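You operate a simulated robot arm through the tools that you are given. There is no shell and no other tool. Be economical: measure what you need, move in short steps, check, and stop when the job is done.

Carry out the task below with a simulated robot arm. There is one attempt and no reset: what you move stays moved.

## Task
Fit the green star disc on the roller stand in place of the muddy one.
Fine: swing the keeper bar aside, drop the muddy disc in the steel pan, then clamp the bar back over the shaft. Where these are worked on the way, their far stop is far enough and under half their travel is too little: red keeper bar.

It is judged by the outcome, as a careful person would: the job done as asked, and still so three seconds after it is handed in. It fails if anything else is knocked over, pushed out of place, dropped, spilled or broken.

## Robot
A 6-joint arm with a two-finger parallel gripper, fixed in place. Base frame: the origin is at the foot of the arm, x ahead of it, y to its left, z up; the work surface is at about z = 900. Units: mm, degrees, N and s.
With the tool pointing down near the work surface it reaches from about 480 to 880 mm from the base axis. Its first joint turns from -115.0 to 115.0 degrees. Payload 4.2 kg.
Tool frame: the origin (TCP) lies between the finger pads and is the grasp point; the fingertips stand 23 mm ahead of it; z points along the fingers, y is the line along which they close. The gripper opens to 94 mm. The fingers are 38 mm wide and 10 mm thick; the gripper's body (54 by 96 mm) begins 39 mm behind the TCP.
Orientation is told as [roll, pitch, yaw] about the base's x, y, z axes, in that order, counted from this pose: with the fingers straight down and closing along the base's y, the tool's x points along the base's -x, its y along +y and its z along -z.

## Interface
- The arm moves only by the tool nudge_tool. Its argument "series" is a list of rows, each a list of 7 numbers: the turn, a rotation vector about the tool's x, y, z in degrees, then the shift along the tool's x, y, z in mm, then the gripper command, from -1 (fully open) to 1 (shut), values between in proportion. In form: [[rx, ry, rz, dx, dy, dz, jaw], ...]. A call has 1 to 8 rows; each row is the pose to reach, as a shift and turn from the pose commanded when the call began, along the tool's axes at that moment. A row lasts 0.2 s, in which the tool goes at most 50 mm and 8.6 degrees; a call with a longer step from one row to the next is refused whole, and so is a gripper value outside its range. Where a pose cannot be reached the arm comes as near as it can. A force on the tool above 80 N (or 10 N above the force at the start of the call, whichever is more), or a blocked arm, ends the call early, and 0.2 s more pass. The fingers move at their own pace (about 108 mm/s each) and stop on an object; they squeeze with about 32 N. The grip force told is the motor's: it shows also when the fingers shut on nothing. Time passes only in rows, and 0.2 s behind the last, so rows that repeat a pose let the fingers close. It gives the time, the measured TCP pose, the force on the tool (base axes), the opening and the grip force at its end, in the units of the frame above (readings bear some noise), with the torque about the TCP (base axes, N m) and any sound that the robot's microphone picked up.
- Cameras (640 x 400 px; columns grow to the right, rows downward): "scene" is fixed at [231.8, 658.8, 1547.5]; the picture's right is [-0.80, -0.60, 0.00], its down [-0.27, 0.35, -0.90] and it looks along [0.54, -0.72, -0.44] (base axes); focal length 346 px, centre (320, 200). "wrist" rides on the gripper at [86, 16, -74] in the tool frame; the picture's right is [-0.18, 0.98, 0.00], its down [-0.58, -0.11, -0.81] and it looks along [-0.79, -0.15, 0.59] (tool axes); focal length 243 px, centre (320, 200).
- camera(camera): a new picture of that camera. It takes no simulated time.
- lift_body(by): slides the trunk up (or, below 0, down) by that many mm; the arm rides with it, the base frame stays. It gives what a move gives, with no picture.
- measure_at(camera, pixels): there is no depth. For up to 12 entries [column, row, z] of the newest picture of that camera ("zoom" is the newest enlarged one), the place [x, y] in the base frame at which the ray of that pixel passes the height z, good to about 3 mm, but the place of the scene camera against the robot may be out by one fixed shift of up to 18 mm in any direction. It takes no simulated time.
- zoom(camera, box): a new picture of the part [left, top, right, bottom] of that camera's present view, enlarged. It takes no simulated time.
- finish_job(): hands the job in; it is judged then, once.

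Work in short steps. Measure before you move; look again where a grasp or a placing could have gone wrong, and mend it. You have 80 turns and 34 pictures in all, those below and enlarged ones among them. Open the gripper and draw the arm clear of the work before you hand the job in, unless the task says otherwise; then end with one line.

The tools are called after "Call:" as a command line: name --pt "numbers of a row" for each row, then --argument value for the rest, lists and objects as JSON in quotes. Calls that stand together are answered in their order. nudge_tool: Moves the arm, as the interface text tells. Its arguments: {"type":"object","properties":{"series":{"type":"array"}},"required":["series"]} The other tools are called the same way: lift_body (by) slides the trunk up or down; camera (camera) takes a picture; measure_at (camera, pixels) gives the place at which the rays of pixels pass given heights; zoom (camera, box) takes an enlarged picture of a part of a camera's view; finish_job () hands the job in.

At the start:

```text
time_s: 0.0
position: [579.1, -167.8, 1297.7]
orientation: [0.0, 0.0, 0.1]
ft_force: [-0.3, 0.4, -0.2]
wrist_torque: [-0.03, 0.04, -0.03]
opening: 94.1
gripper_force: 0.0
trunk travel left (down, up): [-800.0, 190.0]
```

scene: 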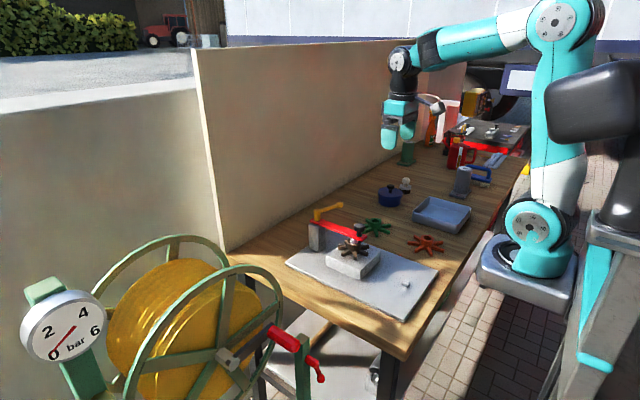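
wrist: 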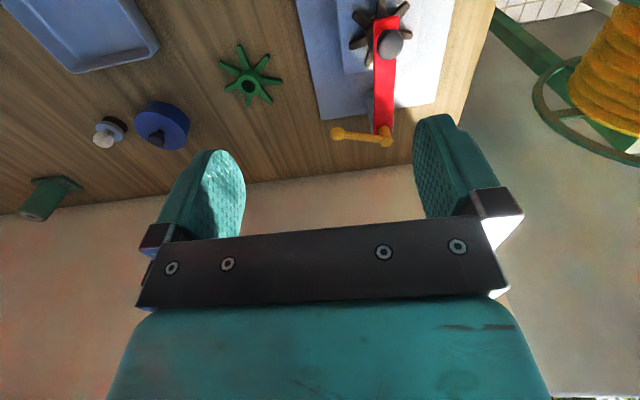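

I take enlarged views of the stand and the table first to measure the parts.

Call:
zoom --camera "scene" --box '[270, 170, 480, 320]'

Call:
zoom --camera "wrist" --box '[200, 0, 500, 160]'

```text
2.67 times, centred on (375, 245) of scene
```

zoom: 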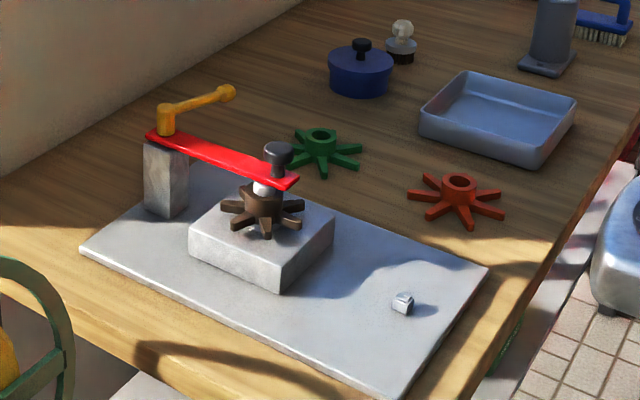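

```text
2.13 times, centred on (350, 80) of wrist
```

zoom: 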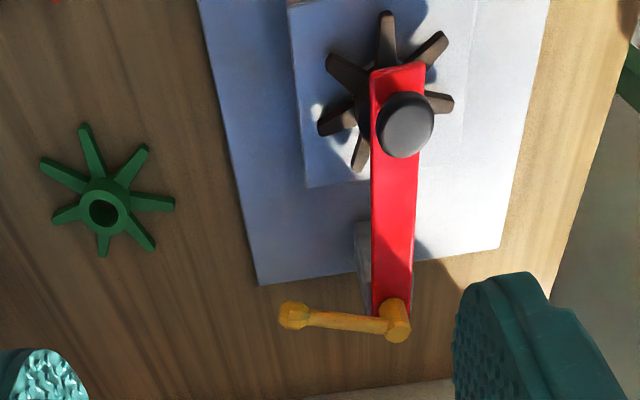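

I measure the key points at guessed heights from both views.

Call:
measure_at --camera "wrist" --pixels '[[249, 98, 912], [249, 98, 900], [390, 43, 1000], [390, 43, 1030], [386, 143, 1000], [386, 143, 1030], [340, 134, 1000], [371, 45, 950], [371, 45, 980], [159, 50, 900], [75, 70, 930], [100, 140, 900]]'

Call:
measure_at --camera "zoom" --pixels '[[258, 284, 905], [501, 247, 905], [307, 187, 930]]'

```text
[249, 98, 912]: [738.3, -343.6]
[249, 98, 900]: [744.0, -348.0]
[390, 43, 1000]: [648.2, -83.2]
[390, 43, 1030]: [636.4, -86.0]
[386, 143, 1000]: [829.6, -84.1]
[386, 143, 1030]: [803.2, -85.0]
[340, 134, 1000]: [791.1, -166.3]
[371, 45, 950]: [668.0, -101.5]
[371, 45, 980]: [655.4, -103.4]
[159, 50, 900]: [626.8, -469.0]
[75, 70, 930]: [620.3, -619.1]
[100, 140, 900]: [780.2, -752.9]
```

```text
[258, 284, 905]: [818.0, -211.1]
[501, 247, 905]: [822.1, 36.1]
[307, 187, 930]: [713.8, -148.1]
```

I tilt the tool 30° and shift towards the stand, so the wrist camera looks down on it.

Call:
nudge_tool --pt "0 7.5 0 0 20 0 -1" --pt "0 15 0 0 40 0 -1" --pt "0 22.5 0 0 60 0 -1" --pt "0 30 0 0 70 0 -1"

Call:
camera --camera "wrist"

```text
time_s: 1.0
position: [577.7, -96.6, 1300.5]
orientation: [0.0, 30.0, 0.1]
ft_force: [-0.4, -1.3, -0.1]
wrist_torque: [0.05, -0.03, -0.01]
opening: 93.9
gripper_force: 0.0
trunk travel left (down, up): [-800.0, 190.0]
```

```text
29 pictures are left
```

wrist: 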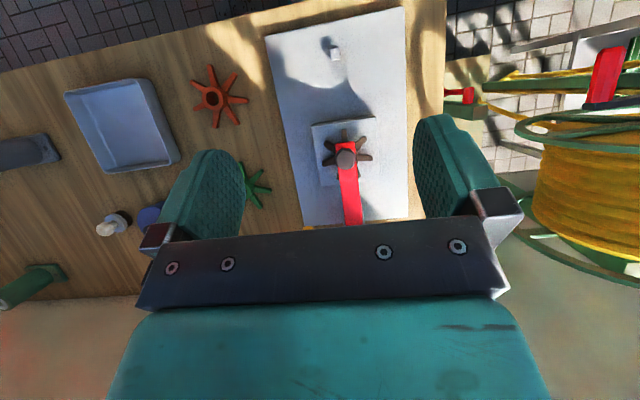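

Knob top is at (346,159); I measure it, the disc and the plate features to triangulate with the earlier view.

Call:
measure_at --camera "wrist" --pixels '[[346, 159, 1000], [346, 159, 1030], [346, 159, 970], [212, 99, 912], [257, 189, 912], [335, 53, 910], [64, 93, 930], [142, 79, 930], [180, 158, 930], [105, 174, 930], [312, 126, 930], [372, 118, 930]]'

Call:
zoom --camera "wrist" --box '[260, 90, 420, 230]'

```text
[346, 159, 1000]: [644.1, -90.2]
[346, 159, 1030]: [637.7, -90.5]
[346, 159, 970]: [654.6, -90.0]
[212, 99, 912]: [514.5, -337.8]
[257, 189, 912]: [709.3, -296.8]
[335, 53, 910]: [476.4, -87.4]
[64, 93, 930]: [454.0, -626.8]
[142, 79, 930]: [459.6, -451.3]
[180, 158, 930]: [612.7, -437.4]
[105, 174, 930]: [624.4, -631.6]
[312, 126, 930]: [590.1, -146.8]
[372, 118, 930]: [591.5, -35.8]
```

```text
2.86 times, centred on (340, 160) of wrist
```

zoom: 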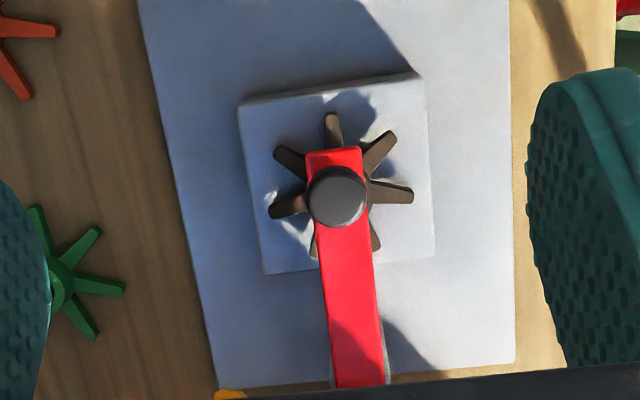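

I come closer with the tool upright again, for an oblique near view of the keeper bar, knob and shaft.

Call:
nudge_tool --pt "0 -7.5 0 2 4 36 -1" --pt "0 -15 0 4 8 72 -1" --pt "0 -22.5 0 6 12 108 -1" --pt "0 -30 0 7.5 17 143 -1"

Call:
camera --camera "wrist"

```text
time_s: 2.0
position: [499.6, -79.8, 1179.8]
orientation: [-0.1, 0.0, -0.1]
ft_force: [0.0, 0.3, 0.2]
wrist_torque: [-0.01, 0.02, -0.01]
opening: 94.1
gripper_force: 0.0
trunk travel left (down, up): [-800.0, 190.0]
```

```text
27 pictures are left
```

wrist: 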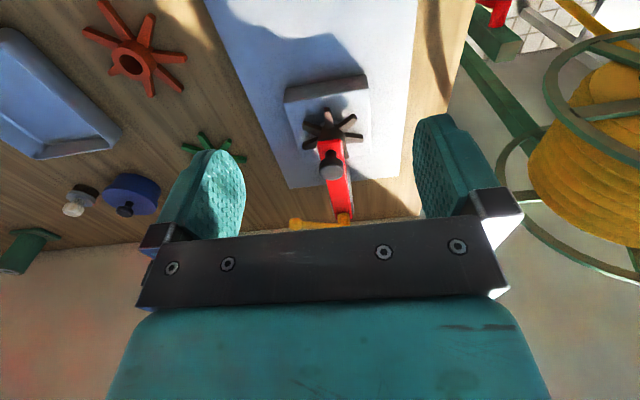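

Call:
zoom --camera "wrist" --box '[270, 70, 420, 240]'

Call:
measure_at --camera "wrist" --pixels '[[330, 172, 970], [330, 172, 1000], [330, 172, 1030], [330, 172, 1045], [344, 217, 980], [344, 217, 1000], [344, 217, 1020], [344, 217, 1040], [296, 224, 1000], [296, 224, 1020], [296, 224, 1040]]'

```text
2.35 times, centred on (345, 155) of wrist
```

zoom: 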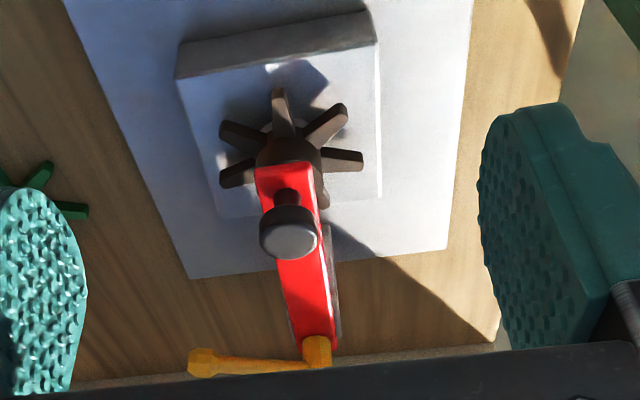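

```text
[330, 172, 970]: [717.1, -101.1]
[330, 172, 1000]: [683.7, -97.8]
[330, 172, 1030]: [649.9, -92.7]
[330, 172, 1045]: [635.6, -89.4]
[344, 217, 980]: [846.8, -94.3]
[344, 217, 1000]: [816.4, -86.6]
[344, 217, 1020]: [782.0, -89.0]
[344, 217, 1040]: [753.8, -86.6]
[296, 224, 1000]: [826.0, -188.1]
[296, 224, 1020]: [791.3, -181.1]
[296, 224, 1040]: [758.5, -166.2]
```

Triangulation puts the knob top at about (634, -90, 1044), and the bar's pivot at about (797, -88). I move above the knob with open fingers and descend to z≈1042 so the tips stay above the bar.

Call:
nudge_tool --pt "0 0 0 -40 -3 18 -1" --pt "0 0 0 -80 -6 36 -1" --pt "0 0 0 -120 -9 54 -1" --pt "0 0 0 -134 -10 75 -1" --pt "0 0 0 -134 -10 110 -1" --pt "0 0 0 -134 -10 137 -1"

Call:
camera --camera "scene"

Call:
zoom --camera "scene" --box '[290, 170, 430, 270]'

Call:
camera --camera "wrist"

```text
time_s: 3.4
position: [635.8, -91.7, 1041.9]
orientation: [0.0, 0.0, -0.1]
ft_force: [-0.1, -0.5, 0.5]
wrist_torque: [-0.02, -0.03, 0.02]
opening: 93.7
gripper_force: 0.0
trunk travel left (down, up): [-800.0, 190.0]
```

```text
25 pictures are left
```

scene: 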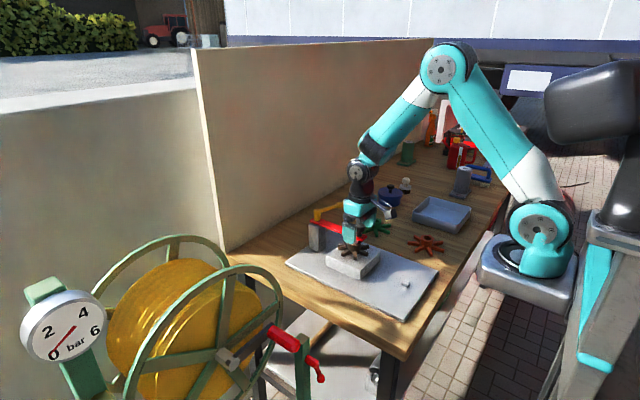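

```text
4.00 times, centred on (360, 220) of scene
```

zoom: 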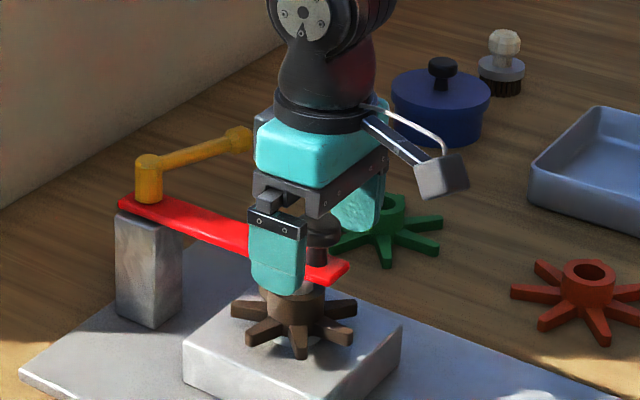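

```text
23 pictures are left
```

wrist: 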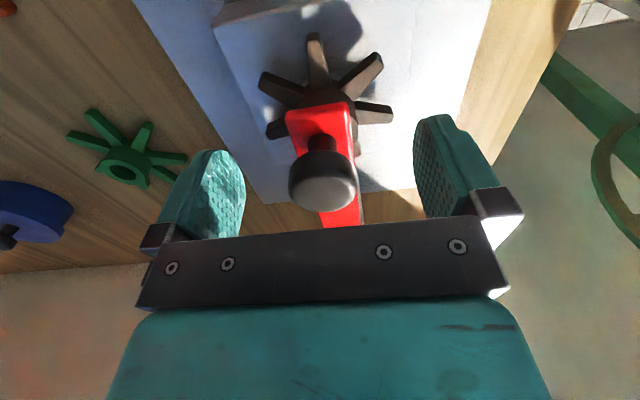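

The knob sits at (323,180), right where the TCP projects. I close on it.

Call:
nudge_tool --pt "0 0 0 0 0 0 0.3" --pt "0 0 0 0 0 0 0.8" --pt "0 0 0 0 0 0 0.8"

```text
time_s: 4.2
position: [636.1, -89.3, 1041.5]
orientation: [0.1, 0.0, 0.1]
ft_force: [-0.4, 7.3, -4.2]
wrist_torque: [0.06, -0.19, 0.11]
opening: 31.3
gripper_force: 44.3
trunk travel left (down, up): [-800.0, 190.0]
```

Gripped at 31 mm. I try a gentle swing towards +y along the arc.

Call:
nudge_tool --pt "0 0 0 0 6 0 0.8" --pt "0 0 0 0 12 0 0.8"

```text
time_s: 4.8
position: [635.1, -80.3, 1041.2]
orientation: [0.0, 0.1, -0.2]
ft_force: [-5.3, -12.6, 1.3]
wrist_torque: [-0.14, -0.01, -0.55]
opening: 30.7
gripper_force: 44.9
trunk travel left (down, up): [-800.0, 190.0]
```

Call:
nudge_tool --pt "0 0 2 -0.5 5 0 0.8" --pt "0 0 4 -1.3 10 0 0.8" --pt "0 0 8 -2.3 16 0 0.8"

```text
time_s: 5.6
position: [637.0, -60.9, 1041.4]
orientation: [0.0, 0.0, -8.1]
ft_force: [-2.4, -4.4, 2.9]
wrist_torque: [-0.08, 0.01, -0.52]
opening: 30.7
gripper_force: 45.1
trunk travel left (down, up): [-800.0, 190.0]
```

It swings freely, with no lock. I follow the arc about (797,-90) to 50°.

Call:
nudge_tool --pt "0 0 8 -2.9 21.9 0 0.8" --pt "0 0 16 -8.3 43.7 0 0.8" --pt "0 0 24 -16.7 64.4 0 0.8" --pt "0 0 32 -28 83.9 0 0.8" --pt "0 0 40 -41.8 101.6 0 0.8"

```text
time_s: 6.8
position: [694.7, 30.2, 1041.6]
orientation: [0.1, -0.1, -48.1]
ft_force: [0.7, -20.3, -8.6]
wrist_torque: [0.57, 0.54, -0.17]
opening: 31.0
gripper_force: 45.2
trunk travel left (down, up): [-800.0, 190.0]
```

Call:
nudge_tool --pt "0 0 8 -2.4 22.4 0 0.8" --pt "0 0 16 -7.7 44.2 0 0.8" --pt "0 0 24 -16.1 65 0 0.8" --pt "0 0 32 -27.4 84.4 0 0.8" --pt "0 0 40 -41.2 102.1 0 0.8"

Call:
camera --camera "scene"

```text
time_s: 8.0
position: [798.2, 65.9, 1040.8]
orientation: [0.0, -0.1, -88.4]
ft_force: [-7.7, -34.0, -1.7]
wrist_torque: [-0.49, 0.14, -0.05]
opening: 31.0
gripper_force: 45.3
trunk travel left (down, up): [-800.0, 190.0]
```

```text
22 pictures are left
```

scene: 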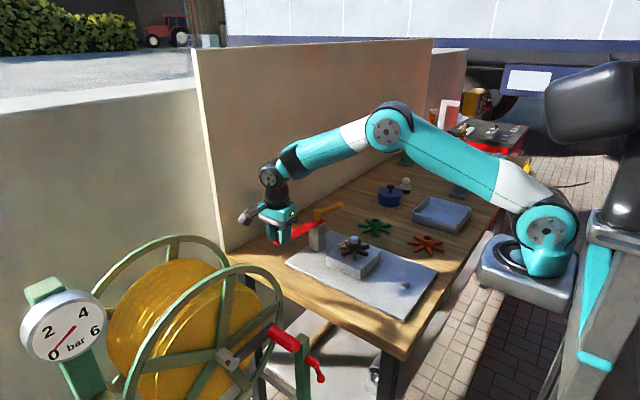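

The bar is at 90°, aside. I ease the radial pull, open moderately (near the wall), and lift.

Call:
nudge_tool --pt "0 0 0 4 0 0 0.8" --pt "0 0 0 4 0 0 0.0" --pt "0 0 0 4 0 0 0.0" --pt "0 0 0 4 0 -40 0.0" --pt "0 0 0 4 0 -80 0.0"

```text
time_s: 9.2
position: [798.9, 71.9, 1121.8]
orientation: [0.0, -0.1, -88.0]
ft_force: [0.8, -0.2, 0.1]
wrist_torque: [-0.03, -0.01, -0.01]
opening: 47.0
gripper_force: 0.0
trunk travel left (down, up): [-800.0, 190.0]
```

Now I return with the tool to face forward again for a near look at the bare shaft and muddy disc.

Call:
nudge_tool --pt "0 0 -8.5 -19 -30 -2 0" --pt "0 0 -17 -38 -61 -4 0" --pt "0 0 -25.5 -57 -92 -6 0" --pt "0 0 -34 -76 -122 -8 0" --pt "0 0 -42.5 -95 -153 -9 -0.5" --pt "0 0 -51 -115 -183 -10 -1" --pt "0 0 -59.5 -134 -214 -10 -1" --pt "0 0 -68 -153.5 -244.5 -10 -1"

Call:
nudge_tool --pt "0 0 -7 0 0 0 -1" --pt "0 0 -14 0 0 0 -1" --pt "0 0 -20 0 0 0 -1"

Call:
camera --camera "wrist"

Call:
zoom --camera "wrist" --box '[230, 20, 430, 160]'

```text
time_s: 11.0
position: [557.1, -90.2, 1130.2]
orientation: [0.0, 0.0, -19.8]
ft_force: [0.2, 0.6, -0.2]
wrist_torque: [0.0, 0.01, -0.01]
opening: 93.9
gripper_force: 0.2
trunk travel left (down, up): [-800.0, 190.0]
```

```text
time_s: 11.8
position: [556.1, -87.9, 1130.3]
orientation: [0.0, 0.0, 0.1]
ft_force: [-0.1, 0.8, -0.5]
wrist_torque: [0.03, 0.0, 0.02]
opening: 94.1
gripper_force: 0.2
trunk travel left (down, up): [-800.0, 190.0]
```

```text
21 pictures are left
```

wrist: 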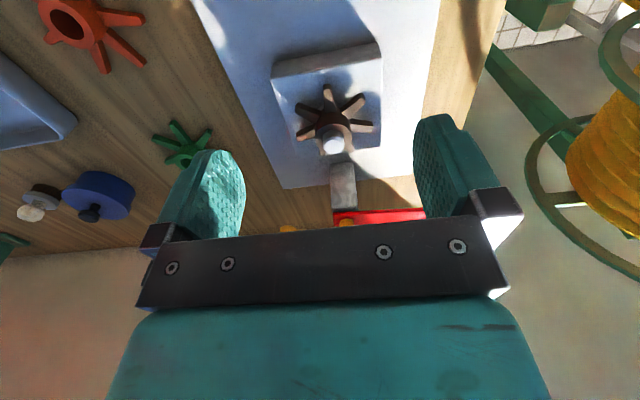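

```text
2.86 times, centred on (330, 90) of wrist
```

zoom: 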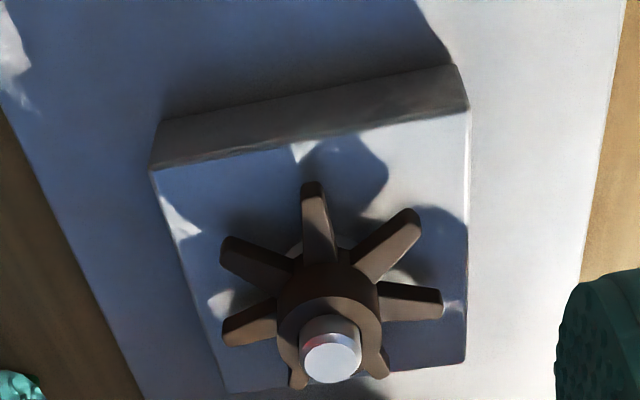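

Shaft top is at about (335,147). A second tilted view gives the heights.

Call:
measure_at --camera "wrist" --pixels '[[335.3, 146.7, 980], [335.3, 146.7, 1000], [335.3, 146.7, 960], [188, 150, 905], [188, 150, 925]]'

Call:
nudge_tool --pt "0 7.5 0 0 -10 0 -1" --pt "0 15 0 0 -30 0 -1" --pt "0 22.5 0 0 -50 0 -1" --pt "0 30 0 0 -60 0 -1"

Call:
camera --camera "wrist"

Call:
zoom --camera "wrist" --box '[250, 60, 450, 200]'

```text
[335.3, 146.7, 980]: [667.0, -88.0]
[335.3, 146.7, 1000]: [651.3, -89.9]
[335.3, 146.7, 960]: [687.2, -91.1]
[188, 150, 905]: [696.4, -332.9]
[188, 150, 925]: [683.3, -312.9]
```

```text
time_s: 12.8
position: [559.0, -146.5, 1133.1]
orientation: [0.1, 30.1, 0.1]
ft_force: [-0.3, -0.3, -0.2]
wrist_torque: [0.02, -0.02, 0.05]
opening: 93.8
gripper_force: 0.0
trunk travel left (down, up): [-800.0, 190.0]
```

```text
19 pictures are left
```

wrist: 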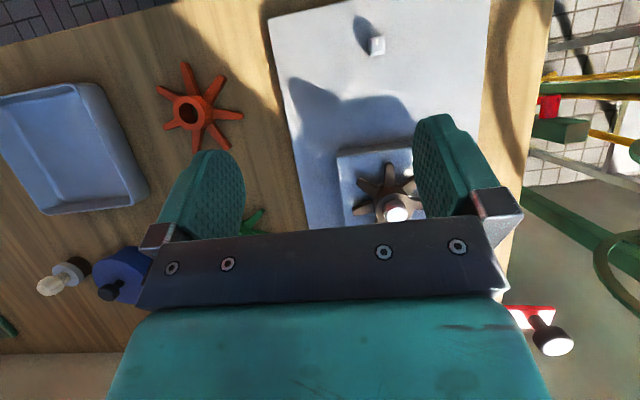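

```text
2.86 times, centred on (350, 130) of wrist
```

zoom: 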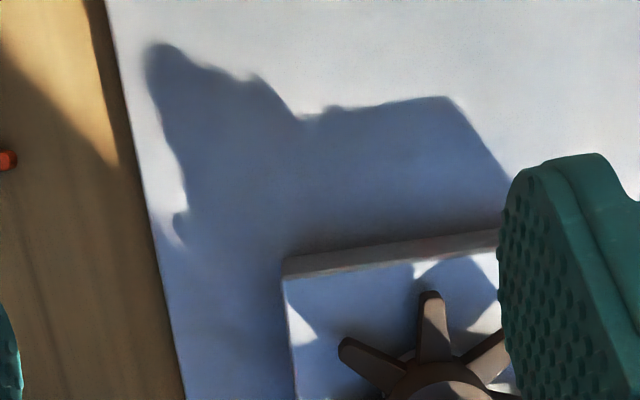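

Shaft top now at about (396,213); measuring it along with the pan and the green/orange discs.

Call:
measure_at --camera "wrist" --pixels '[[396, 213, 960], [396, 213, 980], [396, 213, 1000], [70, 150, 905], [82, 84, 925], [148, 190, 925], [45, 213, 925], [0, 97, 925]]'

```text
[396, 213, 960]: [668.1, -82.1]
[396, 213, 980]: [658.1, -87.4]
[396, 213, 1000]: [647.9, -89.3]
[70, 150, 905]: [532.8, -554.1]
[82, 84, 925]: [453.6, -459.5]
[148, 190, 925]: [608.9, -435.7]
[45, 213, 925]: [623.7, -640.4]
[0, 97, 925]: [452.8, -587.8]
```

Shaft top triangulates to about (645,-89.5,1003). I go upright above it for an alignment check.

Call:
nudge_tool --pt "0 -7.5 0 -28 15 5 -1" --pt "0 -15 0 -55 29 10 -1" --pt "0 -22.5 0 -83 43 15 -1" --pt "0 -30 0 -111 57 20 -1"

Call:
camera --camera "wrist"

```text
time_s: 13.8
position: [642.4, -88.0, 1059.2]
orientation: [0.0, -0.1, -0.1]
ft_force: [0.1, 0.6, 0.0]
wrist_torque: [0.03, -0.01, 0.02]
opening: 94.2
gripper_force: 0.1
trunk travel left (down, up): [-800.0, 190.0]
```

```text
17 pictures are left
```

wrist: 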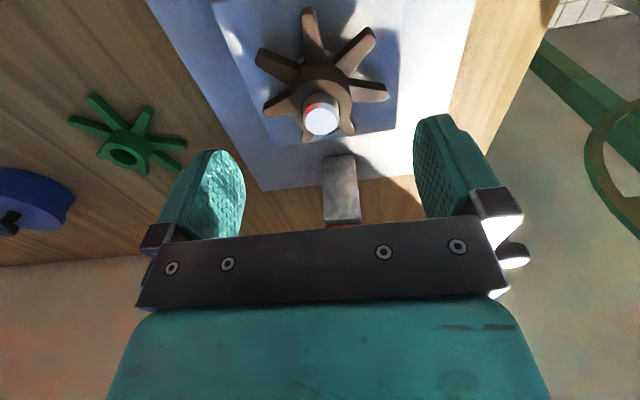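

Call:
measure_at --camera "wrist" --pixels '[[321, 120, 990], [321, 120, 1000], [321, 120, 1010], [322, 112, 985], [322, 112, 975], [310, 15, 965], [126, 153, 920], [126, 153, 930], [126, 153, 910]]'

Call:
zoom --camera "wrist" --box '[240, 0, 400, 160]'

```text
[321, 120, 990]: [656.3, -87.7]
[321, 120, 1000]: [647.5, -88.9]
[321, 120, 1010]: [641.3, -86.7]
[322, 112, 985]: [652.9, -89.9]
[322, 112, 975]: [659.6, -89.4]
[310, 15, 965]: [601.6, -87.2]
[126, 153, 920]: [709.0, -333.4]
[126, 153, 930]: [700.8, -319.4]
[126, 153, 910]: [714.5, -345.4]
```

```text
2.50 times, centred on (320, 80) of wrist
```

zoom: 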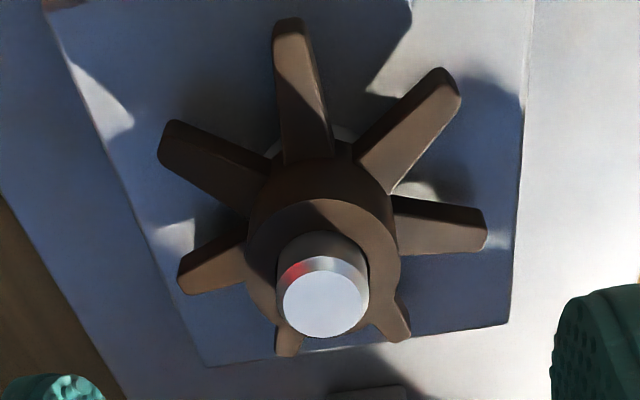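

Hub is ~41 mm wide with top at z≈986, arms' tops ≈967, axis at about (646.5,-88.5). I descend to TCP z 994 and close on the hub collar.

Call:
nudge_tool --pt "0 0 0 -4 -0.5 35 -1" --pt "0 0 0 -4 -0.5 65 -1" --pt "0 0 0 -4 -0.5 65 0" --pt "0 0 0 -4 -0.5 65 0.5" --pt "0 0 0 -4 -0.5 65 0.5" --pt "0 0 0 -4 -0.5 65 0.5"

```text
time_s: 15.2
position: [648.3, -91.6, 994.8]
orientation: [0.0, 0.0, -0.1]
ft_force: [0.3, 1.0, -0.3]
wrist_torque: [0.0, -0.02, -0.01]
opening: 40.8
gripper_force: 31.9
trunk travel left (down, up): [-800.0, 190.0]
```

Hub gripped at 40.8 mm with little side force. I lift slowly.

Call:
nudge_tool --pt "0 0 0 0 0 0 0.6" --pt "0 0 0 0 0 -10 0.6" --pt "0 0 0 0 0 -20 0.6" --pt "0 0 0 0 0 -40 0.6" --pt "0 0 0 0 0 -60 0.6"

Call:
camera --camera "wrist"

```text
time_s: 16.4
position: [647.1, -91.1, 1053.3]
orientation: [-0.1, 0.1, 0.0]
ft_force: [0.9, -0.1, -0.5]
wrist_torque: [0.03, 0.01, 0.03]
opening: 41.0
gripper_force: 31.8
trunk travel left (down, up): [-800.0, 190.0]
```

```text
15 pictures are left
```

wrist: 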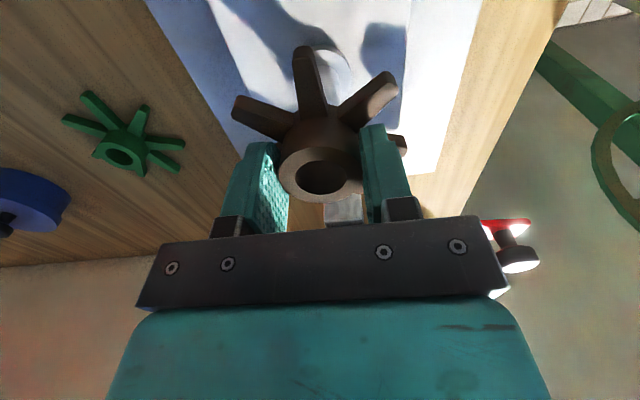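

The disc is off and held. I lift more and carry it towards the pan, centred at about (540,-540).

Call:
nudge_tool --pt "0 0 0 0 0 -40 0.6" --pt "0 0 0 0 0 -77 0.6" --pt "0 0 0 10 -40 -77 0.6" --pt "0 0 0 20 -85 -77 0.6" --pt "0 0 0 31 -130 -77 0.6" --pt "0 0 0 42 -175 -77 0.6" --pt "0 0 0 52 -220 -77 0.6" --pt "0 0 0 62 -260 -77 0.6"

Call:
nudge_tool --pt "0 0 0 10 -40 0 0.6" --pt "0 0 0 20 -85 0 0.6" --pt "0 0 0 31 -130 0 0.6" --pt "0 0 0 40 -165 0 0.6" --pt "0 0 0 45 -189 0 0.6"

Call:
camera --camera "wrist"

```text
time_s: 18.2
position: [585.1, -353.6, 1131.9]
orientation: [0.0, 0.0, 0.0]
ft_force: [-0.7, 0.9, -1.1]
wrist_torque: [-0.01, -0.02, -0.05]
opening: 40.8
gripper_force: 32.3
trunk travel left (down, up): [-800.0, 190.0]
```

```text
time_s: 19.4
position: [543.2, -540.0, 1130.1]
orientation: [-0.1, -0.1, 0.0]
ft_force: [0.1, 0.8, -1.2]
wrist_torque: [-0.02, 0.02, 0.0]
opening: 40.9
gripper_force: 32.1
trunk travel left (down, up): [-800.0, 190.0]
```

```text
14 pictures are left
```

wrist: 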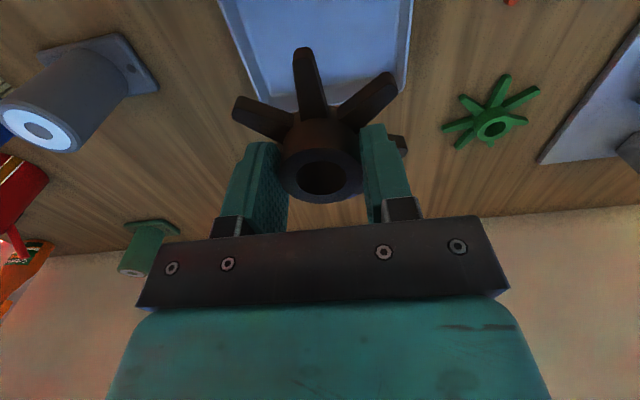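

Call:
measure_at --camera "wrist" --pixels '[[252, 88, 925], [405, 85, 925], [412, 0, 925], [222, 0, 925], [158, 90, 900], [40, 55, 900], [38, 130, 1000], [493, 129, 920], [493, 129, 930], [493, 129, 940]]'

Call:
zoom --camera "wrist" --box '[420, 60, 560, 160]'

```text
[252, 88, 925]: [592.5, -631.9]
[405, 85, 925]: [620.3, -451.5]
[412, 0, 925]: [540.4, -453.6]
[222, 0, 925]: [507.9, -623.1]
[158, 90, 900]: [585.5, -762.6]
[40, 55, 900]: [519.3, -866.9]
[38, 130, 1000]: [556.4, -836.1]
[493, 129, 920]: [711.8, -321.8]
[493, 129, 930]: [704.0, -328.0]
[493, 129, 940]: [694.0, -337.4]
```

```text
4.00 times, centred on (490, 110) of wrist
```

zoom: 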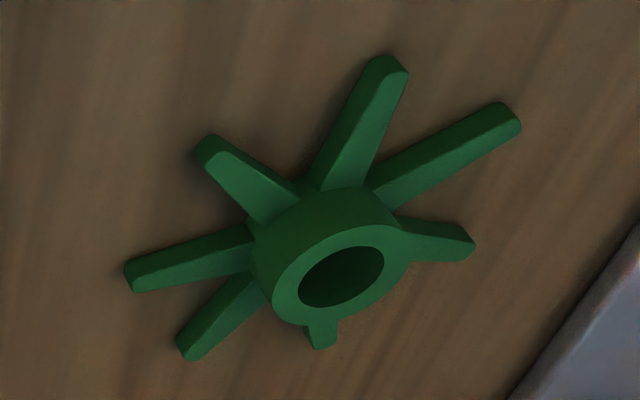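

Pan spans about x 453–615, y -632…-452; I'm near its centre. Lower the disc into it.

Call:
nudge_tool --pt "0 0 0 5 -2 45 0.6" --pt "0 0 0 5 -2 90 0.6" --pt "0 0 0 5 -2 135 0.6" --pt "0 0 0 5 -2 160 0.6" --pt "0 0 0 5 -2 170 0.6"

```text
time_s: 20.6
position: [537.3, -543.0, 960.5]
orientation: [0.0, 0.0, -0.1]
ft_force: [0.0, 1.0, -0.8]
wrist_torque: [-0.01, 0.0, 0.0]
opening: 40.8
gripper_force: 31.7
trunk travel left (down, up): [-800.0, 190.0]
```

Not touching yet; I lower in small steps until contact.

Call:
nudge_tool --pt "0 0 0 0 0 4 0.6" --pt "0 0 0 0 0 8 0.6" --pt "0 0 0 0 0 12 0.6" --pt "0 0 0 0 0 16 0.6"

```text
time_s: 21.6
position: [536.0, -541.6, 945.4]
orientation: [0.0, 0.1, 0.0]
ft_force: [-0.7, 0.8, -0.6]
wrist_torque: [-0.04, -0.01, 0.01]
opening: 40.5
gripper_force: 31.9
trunk travel left (down, up): [-800.0, 190.0]
```

Call:
nudge_tool --pt "0 0 0 0 0 3 0.6" --pt "0 0 0 0 0 6 0.6" --pt "0 0 0 0 0 8 0.6"

```text
time_s: 22.4
position: [534.9, -541.3, 941.6]
orientation: [-0.2, -0.3, -0.1]
ft_force: [-8.9, 7.9, 44.4]
wrist_torque: [0.72, 0.36, 0.05]
opening: 40.9
gripper_force: 32.4
trunk travel left (down, up): [-800.0, 190.0]
```

Contact at z≈942. I release and rise.

Call:
nudge_tool --pt "0 0 0 0 0 4 0.6" --pt "0 0 0 0 0 4 -0.4" --pt "0 0 0 0 0 4 -0.4" --pt "0 0 0 0 0 -30 -0.4" --pt "0 0 0 0 0 -75 -0.4" --pt "0 0 0 0 0 -120 -0.4"

```text
time_s: 23.8
position: [534.2, -541.2, 1055.3]
orientation: [0.1, 0.1, 0.0]
ft_force: [0.9, -0.7, -0.2]
wrist_torque: [0.03, 0.01, -0.02]
opening: 65.8
gripper_force: 0.1
trunk travel left (down, up): [-800.0, 190.0]
```

Next I go above the green disc near (706,-326) and look for alignment.

Call:
nudge_tool --pt "0 0 0 -28 35 0 -0.4" --pt "0 0 0 -56 71 0 -0.4" --pt "0 0 0 -85 107 0 -0.4" --pt "0 0 0 -113 142 0 -0.6" --pt "0 0 0 -142 178 0 -0.6" --pt "0 0 0 -172 215 10 -0.6" --pt "0 0 0 -172 215 45 -0.6" --pt "0 0 0 -172 215 45 -0.6"

Call:
camera --camera "wrist"

Call:
zoom --camera "scene" --box '[330, 160, 490, 260]'

```text
time_s: 25.6
position: [708.5, -326.1, 1012.5]
orientation: [-0.1, 0.0, 0.0]
ft_force: [-1.4, -0.4, 1.0]
wrist_torque: [0.01, 0.01, 0.02]
opening: 75.1
gripper_force: 0.0
trunk travel left (down, up): [-800.0, 190.0]
```

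```text
12 pictures are left
```

wrist: 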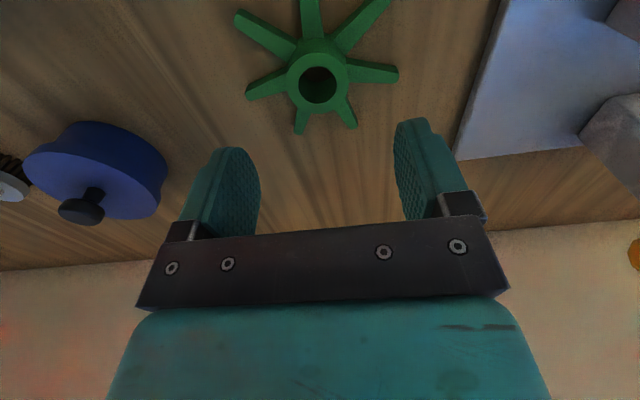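

```text
4.00 times, centred on (410, 210) of scene
```

zoom: 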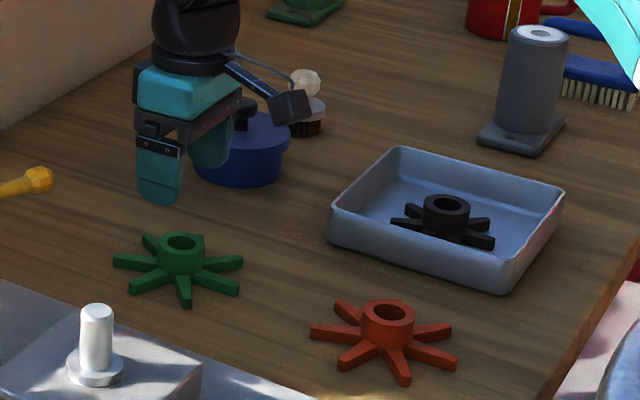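

The muddy disc lies flat in the pan. I measure the green hub's bore at (318,86), and the pot's near edge.

Call:
measure_at --camera "wrist" --pixels '[[318, 86, 925], [318, 86, 930], [318, 86, 935], [288, 84, 930], [350, 84, 930], [165, 175, 930], [166, 175, 960]]'

```text
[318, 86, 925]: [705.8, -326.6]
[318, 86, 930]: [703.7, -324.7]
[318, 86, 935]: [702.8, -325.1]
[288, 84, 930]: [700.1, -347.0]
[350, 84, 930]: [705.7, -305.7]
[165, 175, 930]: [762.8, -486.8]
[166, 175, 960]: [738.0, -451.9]
```

Axis is at about (704,-325.5). Descend to TCP z≈941 and grip the hub.

Call:
nudge_tool --pt "0 0 0 4 0.5 40 -0.6" --pt "0 0 0 4 0.5 70 -0.6" --pt "0 0 0 4 0.5 70 0" --pt "0 0 0 4 0.5 70 0.6" --pt "0 0 0 4 0.5 70 0.6" --pt "0 0 0 4 0.5 70 0.6"

```text
time_s: 27.0
position: [704.7, -325.4, 942.7]
orientation: [0.0, -0.1, 0.0]
ft_force: [-0.7, -0.2, 0.2]
wrist_torque: [-0.06, -0.04, 0.01]
opening: 40.5
gripper_force: 32.2
trunk travel left (down, up): [-800.0, 190.0]
```

Gripped at 40.5 mm. Lift and look at how the hub sits in the fingers.

Call:
nudge_tool --pt "0 0 0 0 0 -10 0.6" --pt "0 0 0 0 0 -40 0.6" --pt "0 0 0 0 0 -80 0.6" --pt "0 0 0 0 0 -112 0.6"

Call:
camera --camera "wrist"

```text
time_s: 28.0
position: [704.6, -327.5, 1052.8]
orientation: [0.1, 0.0, 0.0]
ft_force: [0.4, 0.3, -1.1]
wrist_torque: [-0.02, 0.07, 0.01]
opening: 40.4
gripper_force: 32.2
trunk travel left (down, up): [-800.0, 190.0]
```

```text
10 pictures are left
```

wrist: 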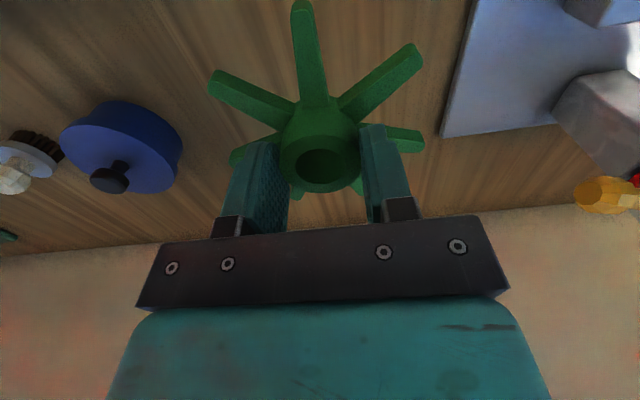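

I enlarge to fix the bore centre relative to the TCP.

Call:
zoom --camera "wrist" --box '[270, 110, 370, 210]'

```text
4.00 times, centred on (320, 160) of wrist
```

zoom: 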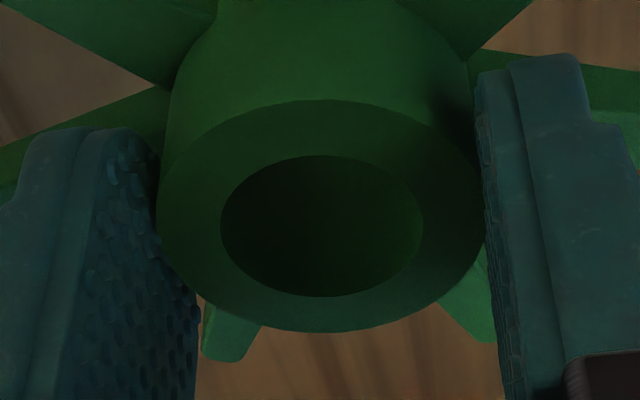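

Call:
measure_at --camera "wrist" --pixels '[[320.5, 166.5, 1041], [320.5, 166.5, 1038], [320.5, 166.5, 1044], [320.5, 166.5, 1041]]'

```text
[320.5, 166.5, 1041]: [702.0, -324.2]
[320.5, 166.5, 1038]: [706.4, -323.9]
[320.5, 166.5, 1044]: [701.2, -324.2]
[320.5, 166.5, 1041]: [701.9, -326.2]
```

I carry the disc to a pose beside the shaft so the wrist camera sees the shaft to the right of the disc, to fix its position accurately.

Call:
nudge_tool --pt "0 0 0 25 30 -17 0.6" --pt "0 0 0 50 65 -17 0.6" --pt "0 0 0 78 105 -17 0.6" --pt "0 0 0 105 147 -17 0.6" --pt "0 0 0 105 147 -17 0.6"

Call:
zoom --camera "wrist" --box '[400, 60, 560, 220]'

```text
time_s: 29.2
position: [596.1, -180.4, 1069.5]
orientation: [-0.1, 0.0, 0.0]
ft_force: [0.0, 0.4, -1.7]
wrist_torque: [0.03, 0.0, 0.0]
opening: 40.6
gripper_force: 31.9
trunk travel left (down, up): [-800.0, 190.0]
```

```text
2.50 times, centred on (480, 140) of wrist
```

zoom: 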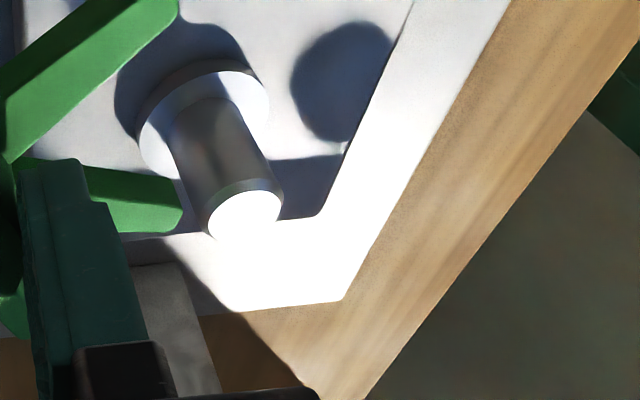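

Call:
measure_at --camera "wrist" --pixels '[[450, 146, 998], [450, 146, 1003], [450, 146, 1008], [433.2, 110, 950], [433.2, 110, 955], [433.2, 110, 960], [450, 146, 1003], [433.2, 110, 955]]'

```text
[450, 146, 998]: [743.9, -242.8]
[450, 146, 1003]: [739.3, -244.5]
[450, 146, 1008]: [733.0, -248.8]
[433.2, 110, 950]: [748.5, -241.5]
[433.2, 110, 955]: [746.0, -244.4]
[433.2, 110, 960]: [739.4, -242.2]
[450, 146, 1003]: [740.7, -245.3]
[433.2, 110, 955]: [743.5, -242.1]
```

Those used the older pose; I measure in the enlarged picture instead.

Call:
measure_at --camera "zoom" --pixels '[[245, 215, 998], [245, 215, 1003], [245, 215, 1008], [203, 125, 950], [203, 125, 955], [203, 125, 960], [245, 215, 998], [245, 215, 1003], [245, 215, 1008], [203, 125, 950], [203, 125, 955], [203, 125, 960]]'

```text
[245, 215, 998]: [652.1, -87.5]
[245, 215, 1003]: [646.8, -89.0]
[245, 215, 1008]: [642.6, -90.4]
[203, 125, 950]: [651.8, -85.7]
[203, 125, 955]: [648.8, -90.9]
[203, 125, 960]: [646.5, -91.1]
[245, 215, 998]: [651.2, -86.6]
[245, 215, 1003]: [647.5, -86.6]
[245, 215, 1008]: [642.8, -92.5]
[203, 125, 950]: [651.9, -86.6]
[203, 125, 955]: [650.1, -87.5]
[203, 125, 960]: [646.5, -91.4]
```

Shaft axis is at about (648.5,-89.5), top ≈1001. I move over it at a safe height, then down to just above the tip.

Call:
nudge_tool --pt "0 0 0 -18 30 0 0.6" --pt "0 0 0 -36 60 0 0.6" --pt "0 0 0 -53 90.5 0 0.6" --pt "0 0 0 -53 90.5 10 0.6" --pt "0 0 0 -53 90.5 20 0.6" --pt "0 0 0 -53 90.5 20 0.6"

Call:
camera --camera "wrist"

```text
time_s: 30.6
position: [652.1, -89.9, 1051.6]
orientation: [0.1, 0.0, 0.0]
ft_force: [0.2, -0.8, -1.6]
wrist_torque: [-0.03, -0.04, -0.01]
opening: 40.7
gripper_force: 32.1
trunk travel left (down, up): [-800.0, 190.0]
```

```text
7 pictures are left
```

wrist: 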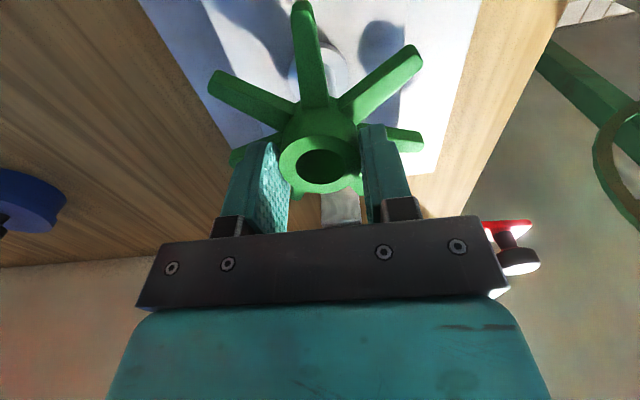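

I shift 2 mm back in x and lower gently, watching the force.

Call:
nudge_tool --pt "0 0 0 2.5 0 2 0.6" --pt "0 0 0 2.5 0 5 0.6" --pt "0 0 0 2.5 0 8 0.6"

```text
time_s: 31.4
position: [648.0, -88.7, 1042.4]
orientation: [0.0, 0.0, 0.1]
ft_force: [0.5, 0.9, -1.2]
wrist_torque: [-0.01, 0.03, 0.02]
opening: 40.3
gripper_force: 31.9
trunk travel left (down, up): [-800.0, 190.0]
```

Call:
nudge_tool --pt "0 0 0 0 0 2 0.6" --pt "0 0 0 0 0 4 0.6"

```text
time_s: 32.0
position: [648.7, -89.3, 1039.2]
orientation: [0.0, 0.0, 0.0]
ft_force: [-0.2, -0.3, -0.6]
wrist_torque: [-0.03, 0.0, 0.01]
opening: 40.5
gripper_force: 32.0
trunk travel left (down, up): [-800.0, 190.0]
```

Call:
nudge_tool --pt "0 0 0 0 0 3 0.6" --pt "0 0 0 0 0 6 0.6" --pt "0 0 0 0 0 9 0.6"

```text
time_s: 32.8
position: [649.4, -88.8, 1029.6]
orientation: [-0.1, 0.0, 0.0]
ft_force: [0.2, -1.3, -0.1]
wrist_torque: [-0.02, 0.0, -0.01]
opening: 40.7
gripper_force: 31.8
trunk travel left (down, up): [-800.0, 190.0]
```

No contact force and it is below the tip height, so it appears to be threading. I continue down (seat expected at TCP≈998).

Call:
nudge_tool --pt "0 0 0 0 0 5 0.6" --pt "0 0 0 0 0 10 0.6" --pt "0 0 0 0 0 15 0.6" --pt "0 0 0 0 0 20 0.6" --pt "0 0 0 0 0 25 0.6" --pt "0 0 0 0 0 29 0.6"

```text
time_s: 34.2
position: [649.5, -88.5, 1000.3]
orientation: [0.0, -0.1, 0.0]
ft_force: [-1.5, -2.6, 4.3]
wrist_torque: [-0.16, 0.08, 0.02]
opening: 40.5
gripper_force: 31.9
trunk travel left (down, up): [-800.0, 190.0]
```

Call:
nudge_tool --pt "0 0 0 0 0 2 0.6" --pt "0 0 0 0 0 4 0.6"

```text
time_s: 34.8
position: [649.9, -89.1, 1000.9]
orientation: [0.1, -0.3, -0.2]
ft_force: [-6.8, -10.7, 51.1]
wrist_torque: [-0.12, 0.38, 0.14]
opening: 40.8
gripper_force: 32.4
trunk travel left (down, up): [-800.0, 190.0]
```

Firm contact at z≈1000: seated. I back off, open, rise, and check in the scene view.

Call:
nudge_tool --pt "0 0 0 0 0 0 0.6" --pt "0 0 0 0 0 0 -0.4" --pt "0 0 0 0 0 0 -0.6" --pt "0 0 0 0 0 -30 -0.6" --pt "0 0 0 0 0 -70 -0.6" --pt "0 0 0 0 0 -110 -0.6"

Call:
zoom --camera "scene" --box '[280, 190, 440, 290]'

```text
time_s: 36.2
position: [649.6, -89.8, 1106.7]
orientation: [0.0, 0.1, 0.0]
ft_force: [0.6, -0.1, -1.0]
wrist_torque: [0.0, 0.03, 0.03]
opening: 75.1
gripper_force: 0.0
trunk travel left (down, up): [-800.0, 190.0]
```

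```text
4.00 times, centred on (360, 240) of scene
```

zoom: 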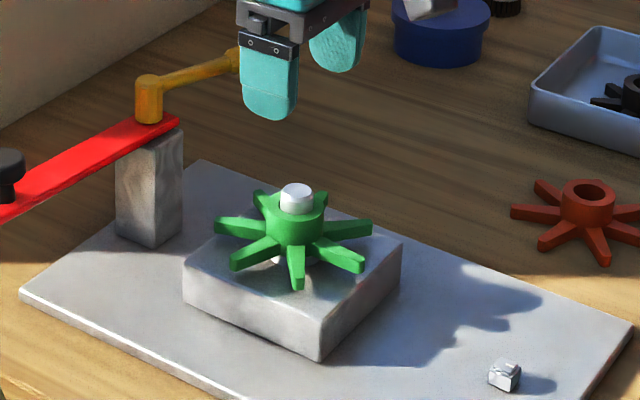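

The green disc is properly seated. Now back to the knob at about (798,68), rotating the tool to yaw -88.

Call:
nudge_tool --pt "0 0 8.5 -19 20 -4 -0.3" --pt "0 0 17 -37 40 -8 -0.3" --pt "0 0 25.5 -56 60 -8 -0.3" --pt "0 0 34 -75 79 -8 -0.3" --pt "0 0 42.5 -93 99 -8 -0.3" --pt "0 0 51 -112 119 -8 -0.3" --pt "0 0 59.5 -130 138 -8 -0.3" --pt "0 0 68 -149 158 -8 -0.3"

Call:
nudge_tool --pt "0 0 7 0 0 0 -0.3" --pt "0 0 14 0 0 0 -0.3" --pt "0 0 20 0 0 0 -0.3" --pt "0 0 20 0 0 0 -0.3"

Call:
camera --camera "wrist"

```text
time_s: 38.0
position: [799.8, 67.3, 1115.3]
orientation: [0.0, -0.1, -68.1]
ft_force: [-0.2, 0.2, -0.9]
wrist_torque: [0.04, -0.07, -0.02]
opening: 61.0
gripper_force: 0.1
trunk travel left (down, up): [-800.0, 190.0]
```

```text
time_s: 39.0
position: [798.7, 69.0, 1115.2]
orientation: [0.0, 0.0, -88.1]
ft_force: [-0.6, 0.6, -0.4]
wrist_torque: [-0.02, 0.02, 0.01]
opening: 61.2
gripper_force: 0.1
trunk travel left (down, up): [-800.0, 190.0]
```

```text
5 pictures are left
```

wrist: 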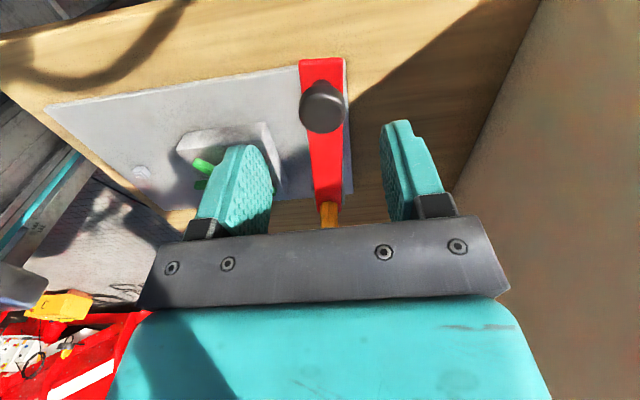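

Knob is at (324,107); I measure it.

Call:
measure_at --camera "wrist" --pixels '[[324, 107, 1042], [324, 107, 1045], [324, 107, 1048]]'

```text
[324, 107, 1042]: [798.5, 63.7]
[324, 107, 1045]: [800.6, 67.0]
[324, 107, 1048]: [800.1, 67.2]
```

The knob is at about (800,66), as I left it. I descend and grip.

Call:
nudge_tool --pt "0 0 0 -3 1 40 -0.3" --pt "0 0 0 -3 1 73 -0.3" --pt "0 0 0 -3 1 73 0.3" --pt "0 0 0 -3 1 73 0.8" --pt "0 0 0 -3 1 73 0.8"

```text
time_s: 40.2
position: [799.5, 64.9, 1041.7]
orientation: [-0.3, -0.2, -87.9]
ft_force: [-27.2, -2.8, -3.7]
wrist_torque: [-0.12, 0.29, -0.41]
opening: 31.0
gripper_force: 45.3
trunk travel left (down, up): [-800.0, 190.0]
```

Gripped. I swing the bar back along its arc (pivot ≈(798,-91), R≈157).

Call:
nudge_tool --pt "0 0 -8 -0.7 -21.9 0 0.8" --pt "0 0 -16 -4.6 -43.5 0 0.8" --pt "0 0 -24 -11.4 -64.3 0 0.8" --pt "0 0 -32 -21 -84 0 0.8" --pt "0 0 -40 -33.1 -102.1 0 0.8" --pt "0 0 -48 -47.8 -118.4 0 0.8" --pt "0 0 -56 -64.6 -132.5 0 0.8"

```text
time_s: 41.8
position: [664.8, 0.2, 1042.1]
orientation: [-0.1, 0.6, -31.3]
ft_force: [-21.9, 34.2, 9.0]
wrist_torque: [0.18, 0.09, 0.26]
opening: 31.3
gripper_force: 45.0
trunk travel left (down, up): [-800.0, 190.0]
```

Call:
nudge_tool --pt "0 0 -8 -0.9 -21.9 0 0.8" --pt "0 0 -16 -4.6 -43.4 0 0.8" --pt "0 0 -24 -11.4 -64.2 0 0.8" --pt "0 0 -30 -18.3 -79.1 0 0.8" --pt "0 0 -32 -23.8 -88.7 0 0.8" --pt "0 0 -32 -23.8 -88.7 0 0.8"

```text
time_s: 43.2
position: [639.3, -91.3, 1041.7]
orientation: [0.2, 0.4, 0.1]
ft_force: [-32.5, 17.7, 3.5]
wrist_torque: [0.35, 0.09, 0.02]
opening: 30.9
gripper_force: 44.9
trunk travel left (down, up): [-800.0, 190.0]
```

Near closed. I relieve x and push a little further in -y to feel for the stop.

Call:
nudge_tool --pt "0 0 0 3 0 0 0.8" --pt "0 0 0 3 -3 0 0.8" --pt "0 0 0 3 -3 0 0.8"

```text
time_s: 44.0
position: [638.4, -90.7, 1041.7]
orientation: [0.2, 0.0, 0.2]
ft_force: [-15.9, 27.9, -16.5]
wrist_torque: [-0.08, -0.38, -0.02]
opening: 30.8
gripper_force: 45.6
trunk travel left (down, up): [-800.0, 190.0]
```

It doesn't move further while force rises: it's against its closed stop. Relax, release, lift clear and look.

Call:
nudge_tool --pt "0 0 0 0 2.5 0 0.8" --pt "0 0 0 0 2.5 0 -0.3" --pt "0 0 0 0 2.5 0 -0.5" --pt "0 0 0 0 2.5 -40 -0.5" --pt "0 0 0 0 2.5 -85 -0.5" --pt "0 0 0 40 -20 -110 -0.5" --pt "0 0 0 80 -50 -130 -0.5"

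Call:
zoom --camera "scene" --box '[280, 180, 440, 290]'

```text
refused: row 6 steps farther than a row can; nothing moved
```

```text
3.64 times, centred on (360, 235) of scene
```

zoom: 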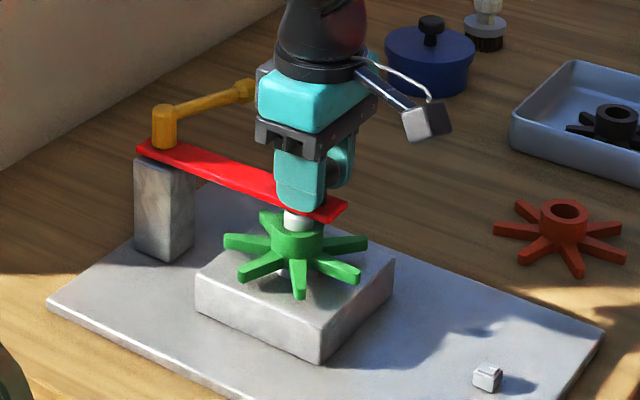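

The bar is back over the shaft. I redo the release with smaller steps.

Call:
nudge_tool --pt "0 0 0 0 2.5 0 0.8" --pt "0 0 0 0 2.5 0 -0.3" --pt "0 0 0 0 2.5 0 -0.5" --pt "0 0 0 0 2.5 -40 -0.5" --pt "0 0 0 0 2.5 -80 -0.5" --pt "0 0 0 20 -15 -110 -0.5" --pt "0 0 0 50 -35 -130 -0.5" --pt "0 0 0 80 -60 -140 -0.5"

Call:
zoom --camera "wrist" --box '[240, 80, 440, 240]'

```text
time_s: 45.8
position: [558.0, -154.7, 1182.4]
orientation: [0.0, 0.0, 0.0]
ft_force: [0.6, -0.2, 1.1]
wrist_torque: [0.02, 0.06, 0.02]
opening: 70.7
gripper_force: 0.0
trunk travel left (down, up): [-800.0, 190.0]
```

```text
2.50 times, centred on (340, 160) of wrist
```

zoom: 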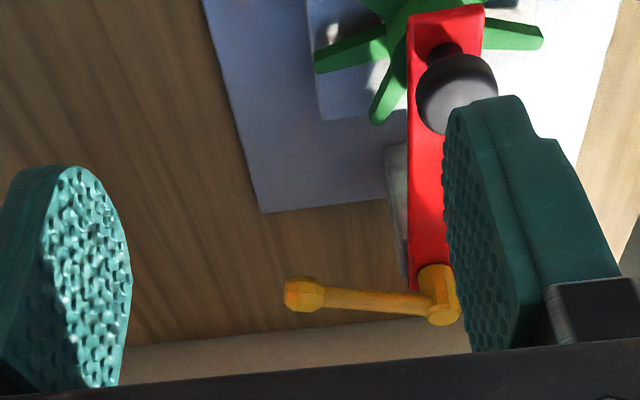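

I check the knob's final place against its start (y≈-90).

Call:
measure_at --camera "zoom" --pixels '[[457, 95, 1042], [457, 95, 1045], [440, 290, 1020], [448, 12, 1008]]'

Call:
camera --camera "scene"

```text
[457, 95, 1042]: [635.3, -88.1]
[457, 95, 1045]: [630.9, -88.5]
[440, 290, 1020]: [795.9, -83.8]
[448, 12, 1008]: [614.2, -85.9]
```

```text
2 pictures are left
```

scene: 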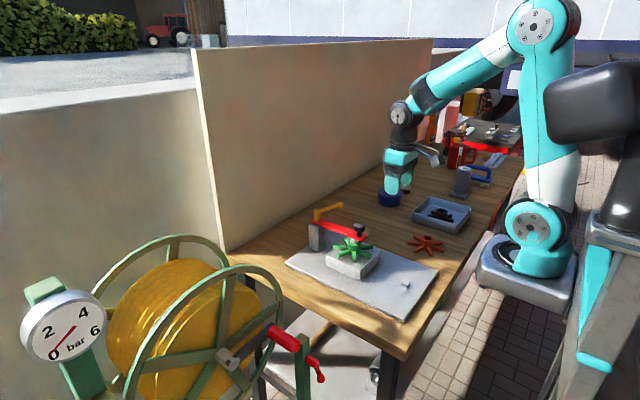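

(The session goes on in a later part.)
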